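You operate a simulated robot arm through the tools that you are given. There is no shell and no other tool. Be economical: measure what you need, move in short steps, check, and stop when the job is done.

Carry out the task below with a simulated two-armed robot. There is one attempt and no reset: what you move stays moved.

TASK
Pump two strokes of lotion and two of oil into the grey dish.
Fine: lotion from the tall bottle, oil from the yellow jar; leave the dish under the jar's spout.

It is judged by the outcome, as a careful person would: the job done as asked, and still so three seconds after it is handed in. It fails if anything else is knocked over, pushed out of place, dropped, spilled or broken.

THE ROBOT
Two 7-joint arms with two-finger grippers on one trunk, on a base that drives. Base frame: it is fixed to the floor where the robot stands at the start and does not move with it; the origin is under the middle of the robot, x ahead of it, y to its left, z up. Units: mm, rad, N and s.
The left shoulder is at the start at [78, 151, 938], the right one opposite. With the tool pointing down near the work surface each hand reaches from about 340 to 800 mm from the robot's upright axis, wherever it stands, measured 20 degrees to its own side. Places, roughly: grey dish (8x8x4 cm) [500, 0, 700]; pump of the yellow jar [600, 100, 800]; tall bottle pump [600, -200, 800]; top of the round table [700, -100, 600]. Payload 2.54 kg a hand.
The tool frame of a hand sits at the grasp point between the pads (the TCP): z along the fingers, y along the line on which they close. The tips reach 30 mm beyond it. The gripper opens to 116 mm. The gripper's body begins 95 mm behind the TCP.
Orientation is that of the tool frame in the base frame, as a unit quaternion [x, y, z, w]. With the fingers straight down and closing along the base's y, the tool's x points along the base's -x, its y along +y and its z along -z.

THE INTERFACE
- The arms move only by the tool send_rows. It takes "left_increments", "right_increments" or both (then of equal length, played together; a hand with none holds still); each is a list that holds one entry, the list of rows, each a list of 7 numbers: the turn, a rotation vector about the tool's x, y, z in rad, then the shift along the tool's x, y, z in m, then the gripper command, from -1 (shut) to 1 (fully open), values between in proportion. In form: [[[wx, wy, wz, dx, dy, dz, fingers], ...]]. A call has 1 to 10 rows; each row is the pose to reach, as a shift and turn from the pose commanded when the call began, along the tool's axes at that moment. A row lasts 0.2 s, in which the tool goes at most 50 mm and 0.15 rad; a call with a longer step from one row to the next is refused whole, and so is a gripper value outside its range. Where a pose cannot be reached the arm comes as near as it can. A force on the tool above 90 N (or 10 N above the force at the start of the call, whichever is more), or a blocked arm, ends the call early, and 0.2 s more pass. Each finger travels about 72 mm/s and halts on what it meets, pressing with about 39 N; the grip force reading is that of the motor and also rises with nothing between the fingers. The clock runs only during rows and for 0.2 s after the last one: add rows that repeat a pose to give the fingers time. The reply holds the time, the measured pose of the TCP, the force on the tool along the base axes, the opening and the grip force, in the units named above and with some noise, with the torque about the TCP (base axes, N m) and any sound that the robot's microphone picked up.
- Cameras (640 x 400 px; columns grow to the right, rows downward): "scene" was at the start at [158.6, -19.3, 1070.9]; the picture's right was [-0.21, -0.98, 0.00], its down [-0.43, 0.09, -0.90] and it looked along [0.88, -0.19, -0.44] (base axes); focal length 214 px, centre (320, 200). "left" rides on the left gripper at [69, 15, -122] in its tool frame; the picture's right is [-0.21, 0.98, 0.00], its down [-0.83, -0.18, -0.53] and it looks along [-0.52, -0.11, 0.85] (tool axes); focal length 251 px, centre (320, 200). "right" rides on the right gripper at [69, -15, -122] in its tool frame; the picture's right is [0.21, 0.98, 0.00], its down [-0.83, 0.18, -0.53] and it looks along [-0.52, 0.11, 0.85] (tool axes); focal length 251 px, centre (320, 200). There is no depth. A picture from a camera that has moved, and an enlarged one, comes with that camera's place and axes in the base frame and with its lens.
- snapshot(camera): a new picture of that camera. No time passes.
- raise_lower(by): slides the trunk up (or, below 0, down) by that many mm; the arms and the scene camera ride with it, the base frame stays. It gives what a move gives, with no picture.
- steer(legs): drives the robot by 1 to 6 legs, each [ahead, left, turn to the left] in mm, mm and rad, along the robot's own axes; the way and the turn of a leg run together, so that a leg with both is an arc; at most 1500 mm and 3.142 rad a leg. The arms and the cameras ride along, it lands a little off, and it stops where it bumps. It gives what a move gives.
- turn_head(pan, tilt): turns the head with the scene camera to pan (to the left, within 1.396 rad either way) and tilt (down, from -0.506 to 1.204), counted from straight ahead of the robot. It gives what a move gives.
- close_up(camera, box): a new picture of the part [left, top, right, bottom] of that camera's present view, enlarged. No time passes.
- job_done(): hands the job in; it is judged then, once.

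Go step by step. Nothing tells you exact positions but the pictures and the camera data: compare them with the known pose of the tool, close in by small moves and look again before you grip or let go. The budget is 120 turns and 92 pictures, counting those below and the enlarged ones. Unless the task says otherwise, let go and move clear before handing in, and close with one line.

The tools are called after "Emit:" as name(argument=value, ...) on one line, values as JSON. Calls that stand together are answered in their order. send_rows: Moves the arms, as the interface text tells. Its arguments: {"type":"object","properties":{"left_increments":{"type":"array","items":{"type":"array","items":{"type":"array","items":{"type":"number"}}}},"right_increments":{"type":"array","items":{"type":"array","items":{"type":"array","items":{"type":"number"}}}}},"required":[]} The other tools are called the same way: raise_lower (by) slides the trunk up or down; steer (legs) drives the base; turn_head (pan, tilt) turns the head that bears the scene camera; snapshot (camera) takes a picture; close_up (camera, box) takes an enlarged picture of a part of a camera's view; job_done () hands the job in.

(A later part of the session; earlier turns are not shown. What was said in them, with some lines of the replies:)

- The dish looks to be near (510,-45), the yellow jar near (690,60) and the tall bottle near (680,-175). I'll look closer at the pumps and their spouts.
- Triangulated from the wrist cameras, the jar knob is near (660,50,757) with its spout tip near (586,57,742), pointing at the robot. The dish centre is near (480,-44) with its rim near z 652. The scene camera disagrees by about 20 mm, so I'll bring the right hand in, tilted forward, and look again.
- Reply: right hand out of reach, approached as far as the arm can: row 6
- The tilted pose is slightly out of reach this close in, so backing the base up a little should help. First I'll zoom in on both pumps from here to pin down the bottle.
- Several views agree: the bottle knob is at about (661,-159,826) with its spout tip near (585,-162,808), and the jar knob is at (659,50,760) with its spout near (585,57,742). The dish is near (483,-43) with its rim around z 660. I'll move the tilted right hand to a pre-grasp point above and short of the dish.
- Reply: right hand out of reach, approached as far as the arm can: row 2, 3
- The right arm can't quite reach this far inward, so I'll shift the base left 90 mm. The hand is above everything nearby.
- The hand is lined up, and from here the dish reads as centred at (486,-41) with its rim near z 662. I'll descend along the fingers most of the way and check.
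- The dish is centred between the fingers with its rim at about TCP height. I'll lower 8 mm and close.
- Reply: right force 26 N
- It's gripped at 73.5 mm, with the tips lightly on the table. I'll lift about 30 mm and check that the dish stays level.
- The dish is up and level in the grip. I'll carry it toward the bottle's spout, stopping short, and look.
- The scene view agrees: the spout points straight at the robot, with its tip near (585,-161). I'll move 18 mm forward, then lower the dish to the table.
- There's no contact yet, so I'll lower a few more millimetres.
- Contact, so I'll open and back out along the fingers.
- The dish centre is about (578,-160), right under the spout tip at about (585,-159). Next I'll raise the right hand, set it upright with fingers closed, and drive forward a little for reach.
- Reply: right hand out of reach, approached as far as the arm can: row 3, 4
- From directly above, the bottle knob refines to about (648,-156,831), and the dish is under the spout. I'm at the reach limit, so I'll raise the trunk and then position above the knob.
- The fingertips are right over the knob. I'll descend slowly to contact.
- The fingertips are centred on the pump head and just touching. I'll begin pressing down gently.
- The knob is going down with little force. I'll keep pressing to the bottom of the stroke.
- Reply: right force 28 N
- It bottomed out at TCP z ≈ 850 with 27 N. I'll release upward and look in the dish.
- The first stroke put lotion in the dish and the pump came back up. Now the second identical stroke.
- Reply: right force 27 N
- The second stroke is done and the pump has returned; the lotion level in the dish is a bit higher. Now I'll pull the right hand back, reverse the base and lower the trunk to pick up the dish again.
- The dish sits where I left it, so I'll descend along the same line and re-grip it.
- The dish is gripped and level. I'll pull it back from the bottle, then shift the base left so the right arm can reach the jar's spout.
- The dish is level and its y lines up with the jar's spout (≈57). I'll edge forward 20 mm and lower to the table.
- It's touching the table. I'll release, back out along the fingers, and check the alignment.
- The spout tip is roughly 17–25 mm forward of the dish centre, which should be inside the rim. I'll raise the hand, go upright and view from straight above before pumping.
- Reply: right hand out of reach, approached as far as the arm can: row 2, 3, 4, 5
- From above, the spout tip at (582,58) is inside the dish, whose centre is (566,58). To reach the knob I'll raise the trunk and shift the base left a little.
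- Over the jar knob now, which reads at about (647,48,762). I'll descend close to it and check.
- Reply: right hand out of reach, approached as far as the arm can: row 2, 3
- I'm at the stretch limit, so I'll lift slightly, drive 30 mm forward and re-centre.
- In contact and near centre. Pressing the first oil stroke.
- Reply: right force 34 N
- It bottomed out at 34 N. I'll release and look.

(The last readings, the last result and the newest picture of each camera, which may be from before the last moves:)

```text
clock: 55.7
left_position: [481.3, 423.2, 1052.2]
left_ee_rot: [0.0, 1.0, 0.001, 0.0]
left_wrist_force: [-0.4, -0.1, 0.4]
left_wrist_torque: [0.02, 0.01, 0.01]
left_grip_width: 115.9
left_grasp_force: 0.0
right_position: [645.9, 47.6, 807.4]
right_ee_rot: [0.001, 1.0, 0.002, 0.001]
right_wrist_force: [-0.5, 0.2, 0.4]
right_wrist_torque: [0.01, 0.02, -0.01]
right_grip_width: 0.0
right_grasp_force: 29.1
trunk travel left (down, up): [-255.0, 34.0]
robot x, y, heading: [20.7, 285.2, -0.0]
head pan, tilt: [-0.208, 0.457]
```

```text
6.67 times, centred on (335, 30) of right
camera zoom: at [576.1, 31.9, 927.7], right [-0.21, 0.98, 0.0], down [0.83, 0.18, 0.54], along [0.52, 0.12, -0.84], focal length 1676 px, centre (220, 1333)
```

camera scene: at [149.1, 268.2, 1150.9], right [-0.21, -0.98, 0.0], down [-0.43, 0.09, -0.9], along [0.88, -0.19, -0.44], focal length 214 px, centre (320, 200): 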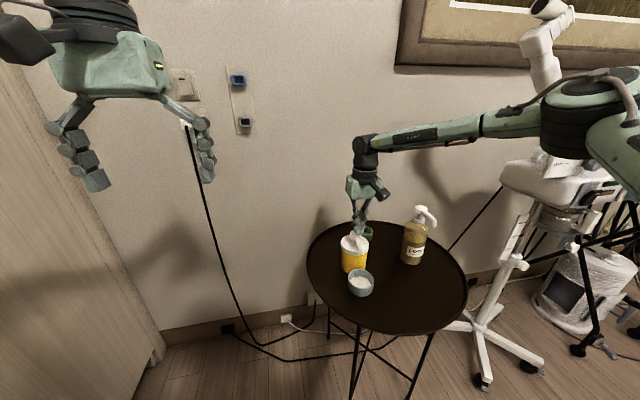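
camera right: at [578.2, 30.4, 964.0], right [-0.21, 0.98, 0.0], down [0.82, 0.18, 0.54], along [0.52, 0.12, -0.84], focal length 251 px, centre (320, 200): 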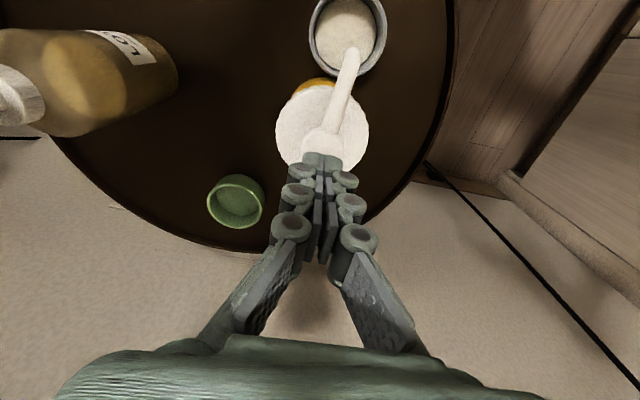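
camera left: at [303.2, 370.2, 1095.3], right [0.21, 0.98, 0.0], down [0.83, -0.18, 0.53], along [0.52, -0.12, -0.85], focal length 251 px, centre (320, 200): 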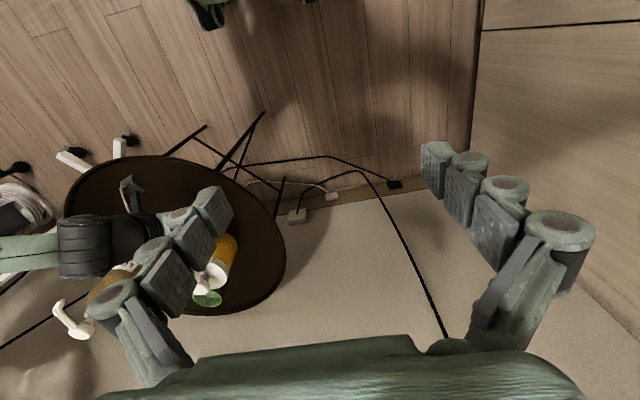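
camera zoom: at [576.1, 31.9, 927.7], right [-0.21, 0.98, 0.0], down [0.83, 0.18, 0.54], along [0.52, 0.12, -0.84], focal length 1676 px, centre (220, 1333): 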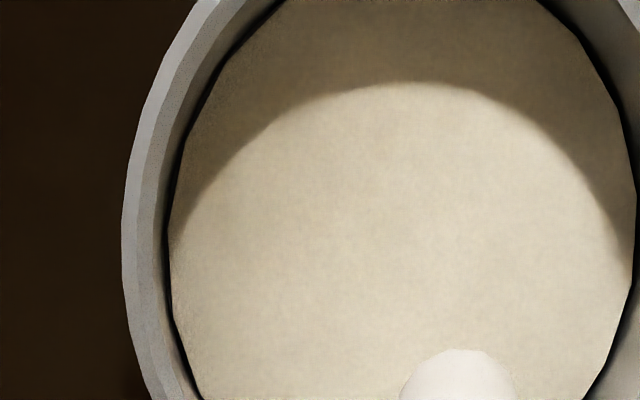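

No spill, and the pump has risen again. Now the second oil stroke, then I'll compare the level at the same zoom.

Emit:
send_rows(right_increments=[[[0, 0, 0, 0, 0, 0.01, -1], [0, 0, 0, 0, 0, 0.016, -1], [0, 0, 0, 0, 0, 0.021, -1], [0, 0, 0, 0, 0, 0.026, -1], [0, 0, 0, 0, 0, 0.03, -1], [0, 0, 0, 0, 0, 0.03, -1]]])

Emit:
close_up(camera="scene", box=[340, 260, 385, 310])

Emit:
send_rows(right_increments=[[[0, 0, 0, 0, 0, -0.01, -1], [0, 0, 0, 0, 0, -0.018, -1], [0, 0, 0, 0, 0, -0.03, -1], [0, 0, 0, 0, 0, -0.03, -1]]])

Emit:
close_up(camera="scene", box=[340, 260, 385, 310])

Emit:
close_up(camera="right", box=[300, 0, 370, 60])

```text
clock: 57.1
left_position: [479.9, 425.2, 1054.0]
left_ee_rot: [0.001, 1.0, -0.001, 0.002]
left_wrist_force: [0.5, 0.9, 0.0]
left_wrist_torque: [0.01, -0.01, -0.01]
left_grip_width: 115.9
left_grasp_force: 0.1
right_position: [645.7, 47.7, 782.7]
right_ee_rot: [0.001, 1.0, 0.002, 0.006]
right_wrist_force: [-0.9, -4.1, 34.9]
right_wrist_torque: [-0.11, 0.16, 0.02]
right_grip_width: 6.2
right_grasp_force: 28.9
trunk travel left (down, up): [-255.0, 34.0]
robot x, y, heading: [19.0, 288.7, -0.002]
head pan, tilt: [-0.208, 0.457]
```

```text
8.00 times, centred on (362, 285) of scene
camera zoom: at [175.6, 268.9, 1151.9], right [-0.21, -0.98, 0.0], down [-0.43, 0.09, -0.9], along [0.88, -0.19, -0.44], focal length 1716 px, centre (-20, -480)
```

zoom: 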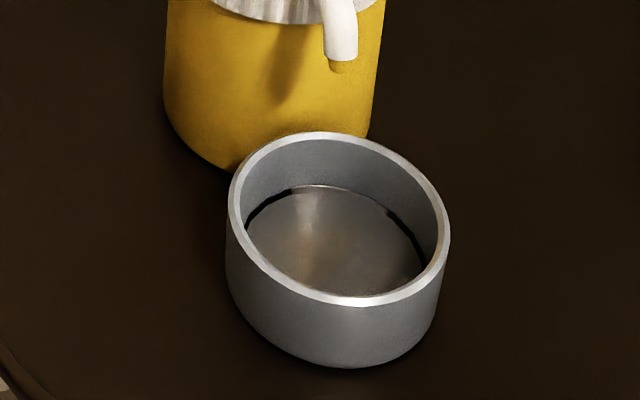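

```text
clock: 58.1
left_position: [481.2, 425.9, 1053.4]
left_ee_rot: [0.0, 1.0, 0.0, 0.0]
left_wrist_force: [-0.2, 0.2, -0.3]
left_wrist_torque: [0.01, 0.0, 0.01]
left_grip_width: 116.0
left_grasp_force: 0.1
right_position: [645.2, 48.4, 806.7]
right_ee_rot: [0.001, 1.0, 0.002, 0.001]
right_wrist_force: [0.7, -0.4, -0.5]
right_wrist_torque: [0.0, -0.03, -0.01]
right_grip_width: 0.0
right_grasp_force: 28.4
trunk travel left (down, up): [-255.0, 34.0]
robot x, y, heading: [21.4, 285.7, -0.001]
head pan, tilt: [-0.208, 0.457]
```

```text
8.00 times, centred on (362, 285) of scene
camera zoom: at [178.7, 268.1, 1150.9], right [-0.21, -0.98, 0.0], down [-0.43, 0.09, -0.9], along [0.88, -0.19, -0.44], focal length 1716 px, centre (-20, -480)
```

zoom: 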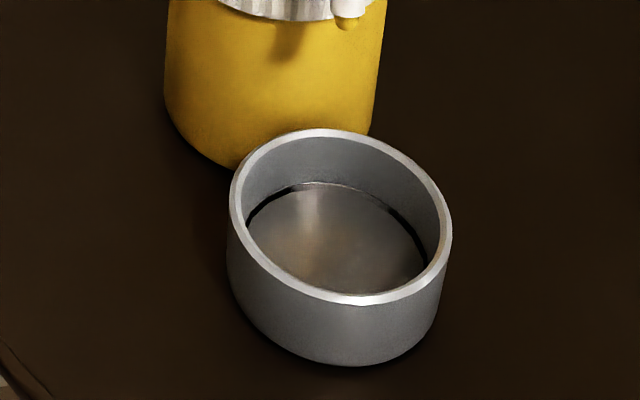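

```text
6.67 times, centred on (335, 30) of right
camera zoom: at [576.2, 32.0, 927.6], right [-0.21, 0.98, 0.0], down [0.83, 0.18, 0.54], along [0.52, 0.12, -0.84], focal length 1676 px, centre (220, 1333)
```

zoom: 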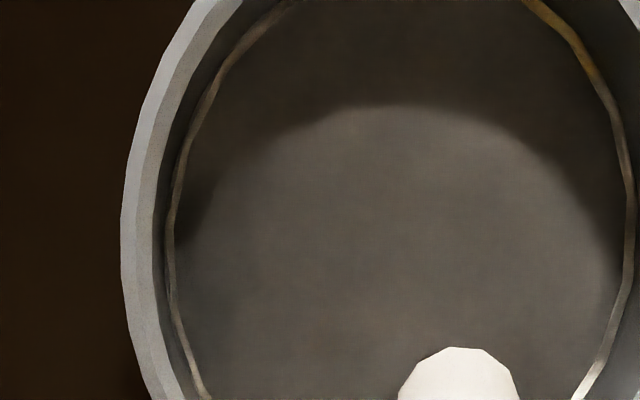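

After the second stroke the surface has changed to an oily sheen and nothing has spilled. Both oil presses went to the same hard stop and fully returned. Now I'll lift the hand clear and check the scene.

Emit:
send_rows(right_increments=[[[0, 0, 0, 0, 0, -0.04, -1], [0, 0, 0, 0, 0, -0.08, -1], [0, 0, 0, 0, 0, -0.12, -1], [0, 0, 0, 0.03, -0.02, -0.13, -1], [0, 0, 0, 0.07, -0.04, -0.13, -1], [0, 0, 0, 0.11, -0.06, -0.13, -1]]])

Emit:
steer(legs=[[-100, 0, 0]])

Emit:
snapshot(camera="scene")

Emit:
snapshot(camera="right")

```text
clock: 59.5
left_position: [481.6, 424.7, 1053.1]
left_ee_rot: [0.0, 1.0, 0.0, 0.001]
left_wrist_force: [-0.6, -0.6, -0.7]
left_wrist_torque: [-0.05, 0.0, -0.02]
left_grip_width: 116.0
left_grasp_force: 0.0
right_position: [534.3, -14.8, 936.6]
right_ee_rot: [0.0, 1.0, 0.003, 0.002]
right_wrist_force: [0.2, 0.5, 0.2]
right_wrist_torque: [0.0, 0.02, 0.01]
right_grip_width: 0.0
right_grasp_force: 28.8
trunk travel left (down, up): [-255.0, 34.0]
robot x, y, heading: [22.7, 288.9, -0.005]
head pan, tilt: [-0.208, 0.457]
```

```text
clock: 60.6
left_position: [381.1, 424.7, 1053.2]
left_ee_rot: [0.0, 1.0, -0.001, 0.0]
left_wrist_force: [-0.5, 0.0, 0.6]
left_wrist_torque: [0.02, -0.04, -0.01]
left_grip_width: 116.0
left_grasp_force: 0.0
right_position: [435.9, -12.6, 936.5]
right_ee_rot: [0.001, 1.0, 0.001, 0.001]
right_wrist_force: [0.4, -0.1, -0.5]
right_wrist_torque: [0.03, -0.02, 0.01]
right_grip_width: 0.0
right_grasp_force: 28.1
trunk travel left (down, up): [-255.0, 34.0]
robot x, y, heading: [-78.5, 285.0, 0.004]
head pan, tilt: [-0.208, 0.457]
```

```text
25 pictures are left
camera scene: at [78.5, 268.4, 1151.1], right [-0.21, -0.98, 0.0], down [-0.43, 0.09, -0.9], along [0.88, -0.19, -0.44], focal length 214 px, centre (320, 200)
```

scene: 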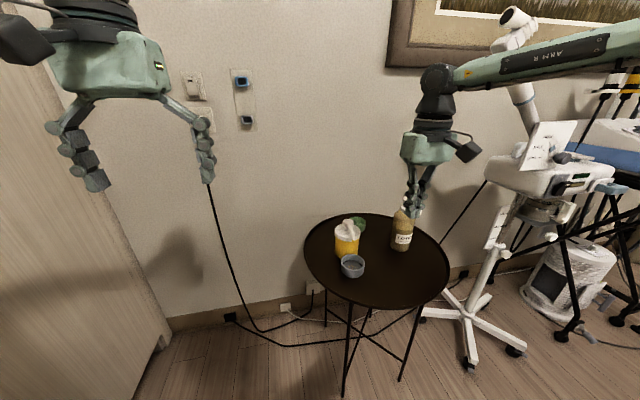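

```text
24 pictures are left
camera right: at [365.5, -29.8, 1057.6], right [-0.21, 0.98, 0.0], down [0.82, 0.18, 0.54], along [0.52, 0.12, -0.84], focal length 251 px, centre (320, 200)
```

right: 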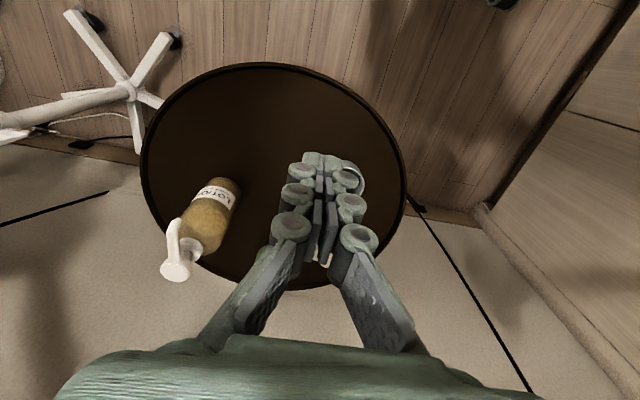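

Emit:
close_up(camera="scene", box=[325, 210, 385, 285])

Emit:
close_up(camera="scene", box=[338, 250, 368, 282])

```text
5.33 times, centred on (355, 248) of scene
camera zoom: at [78.5, 268.4, 1151.1], right [-0.21, -0.98, 0.0], down [-0.43, 0.09, -0.9], along [0.88, -0.19, -0.44], focal length 1144 px, centre (133, -53)
```

zoom: 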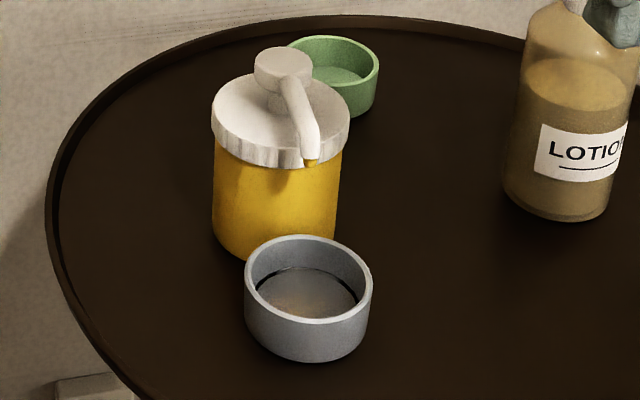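

```text
12.50 times, centred on (353, 266) of scene
camera zoom: at [78.5, 268.4, 1151.1], right [-0.21, -0.98, 0.0], down [-0.43, 0.09, -0.9], along [0.88, -0.19, -0.44], focal length 2681 px, centre (-92, -625)
```

zoom: 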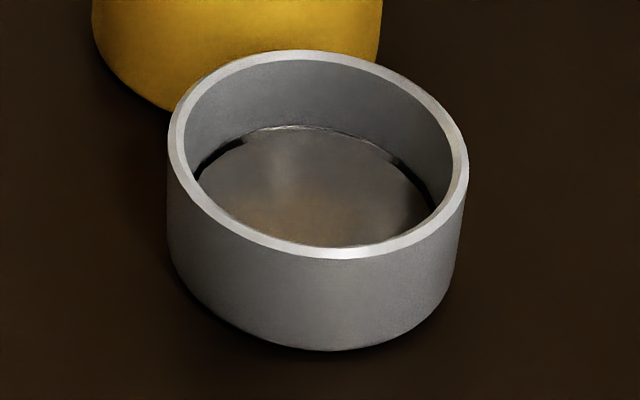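

Emit:
job_done()

```text
The job is handed in.
```

I pumped the lotion twice and the oil twice into the grey dish and left it under the jar's spout. I saw no spills and nothing knocked over. The one thing I couldn't confirm is the first oil stroke: it went to the same stop as the second, but the oil only showed in the dish after the second.
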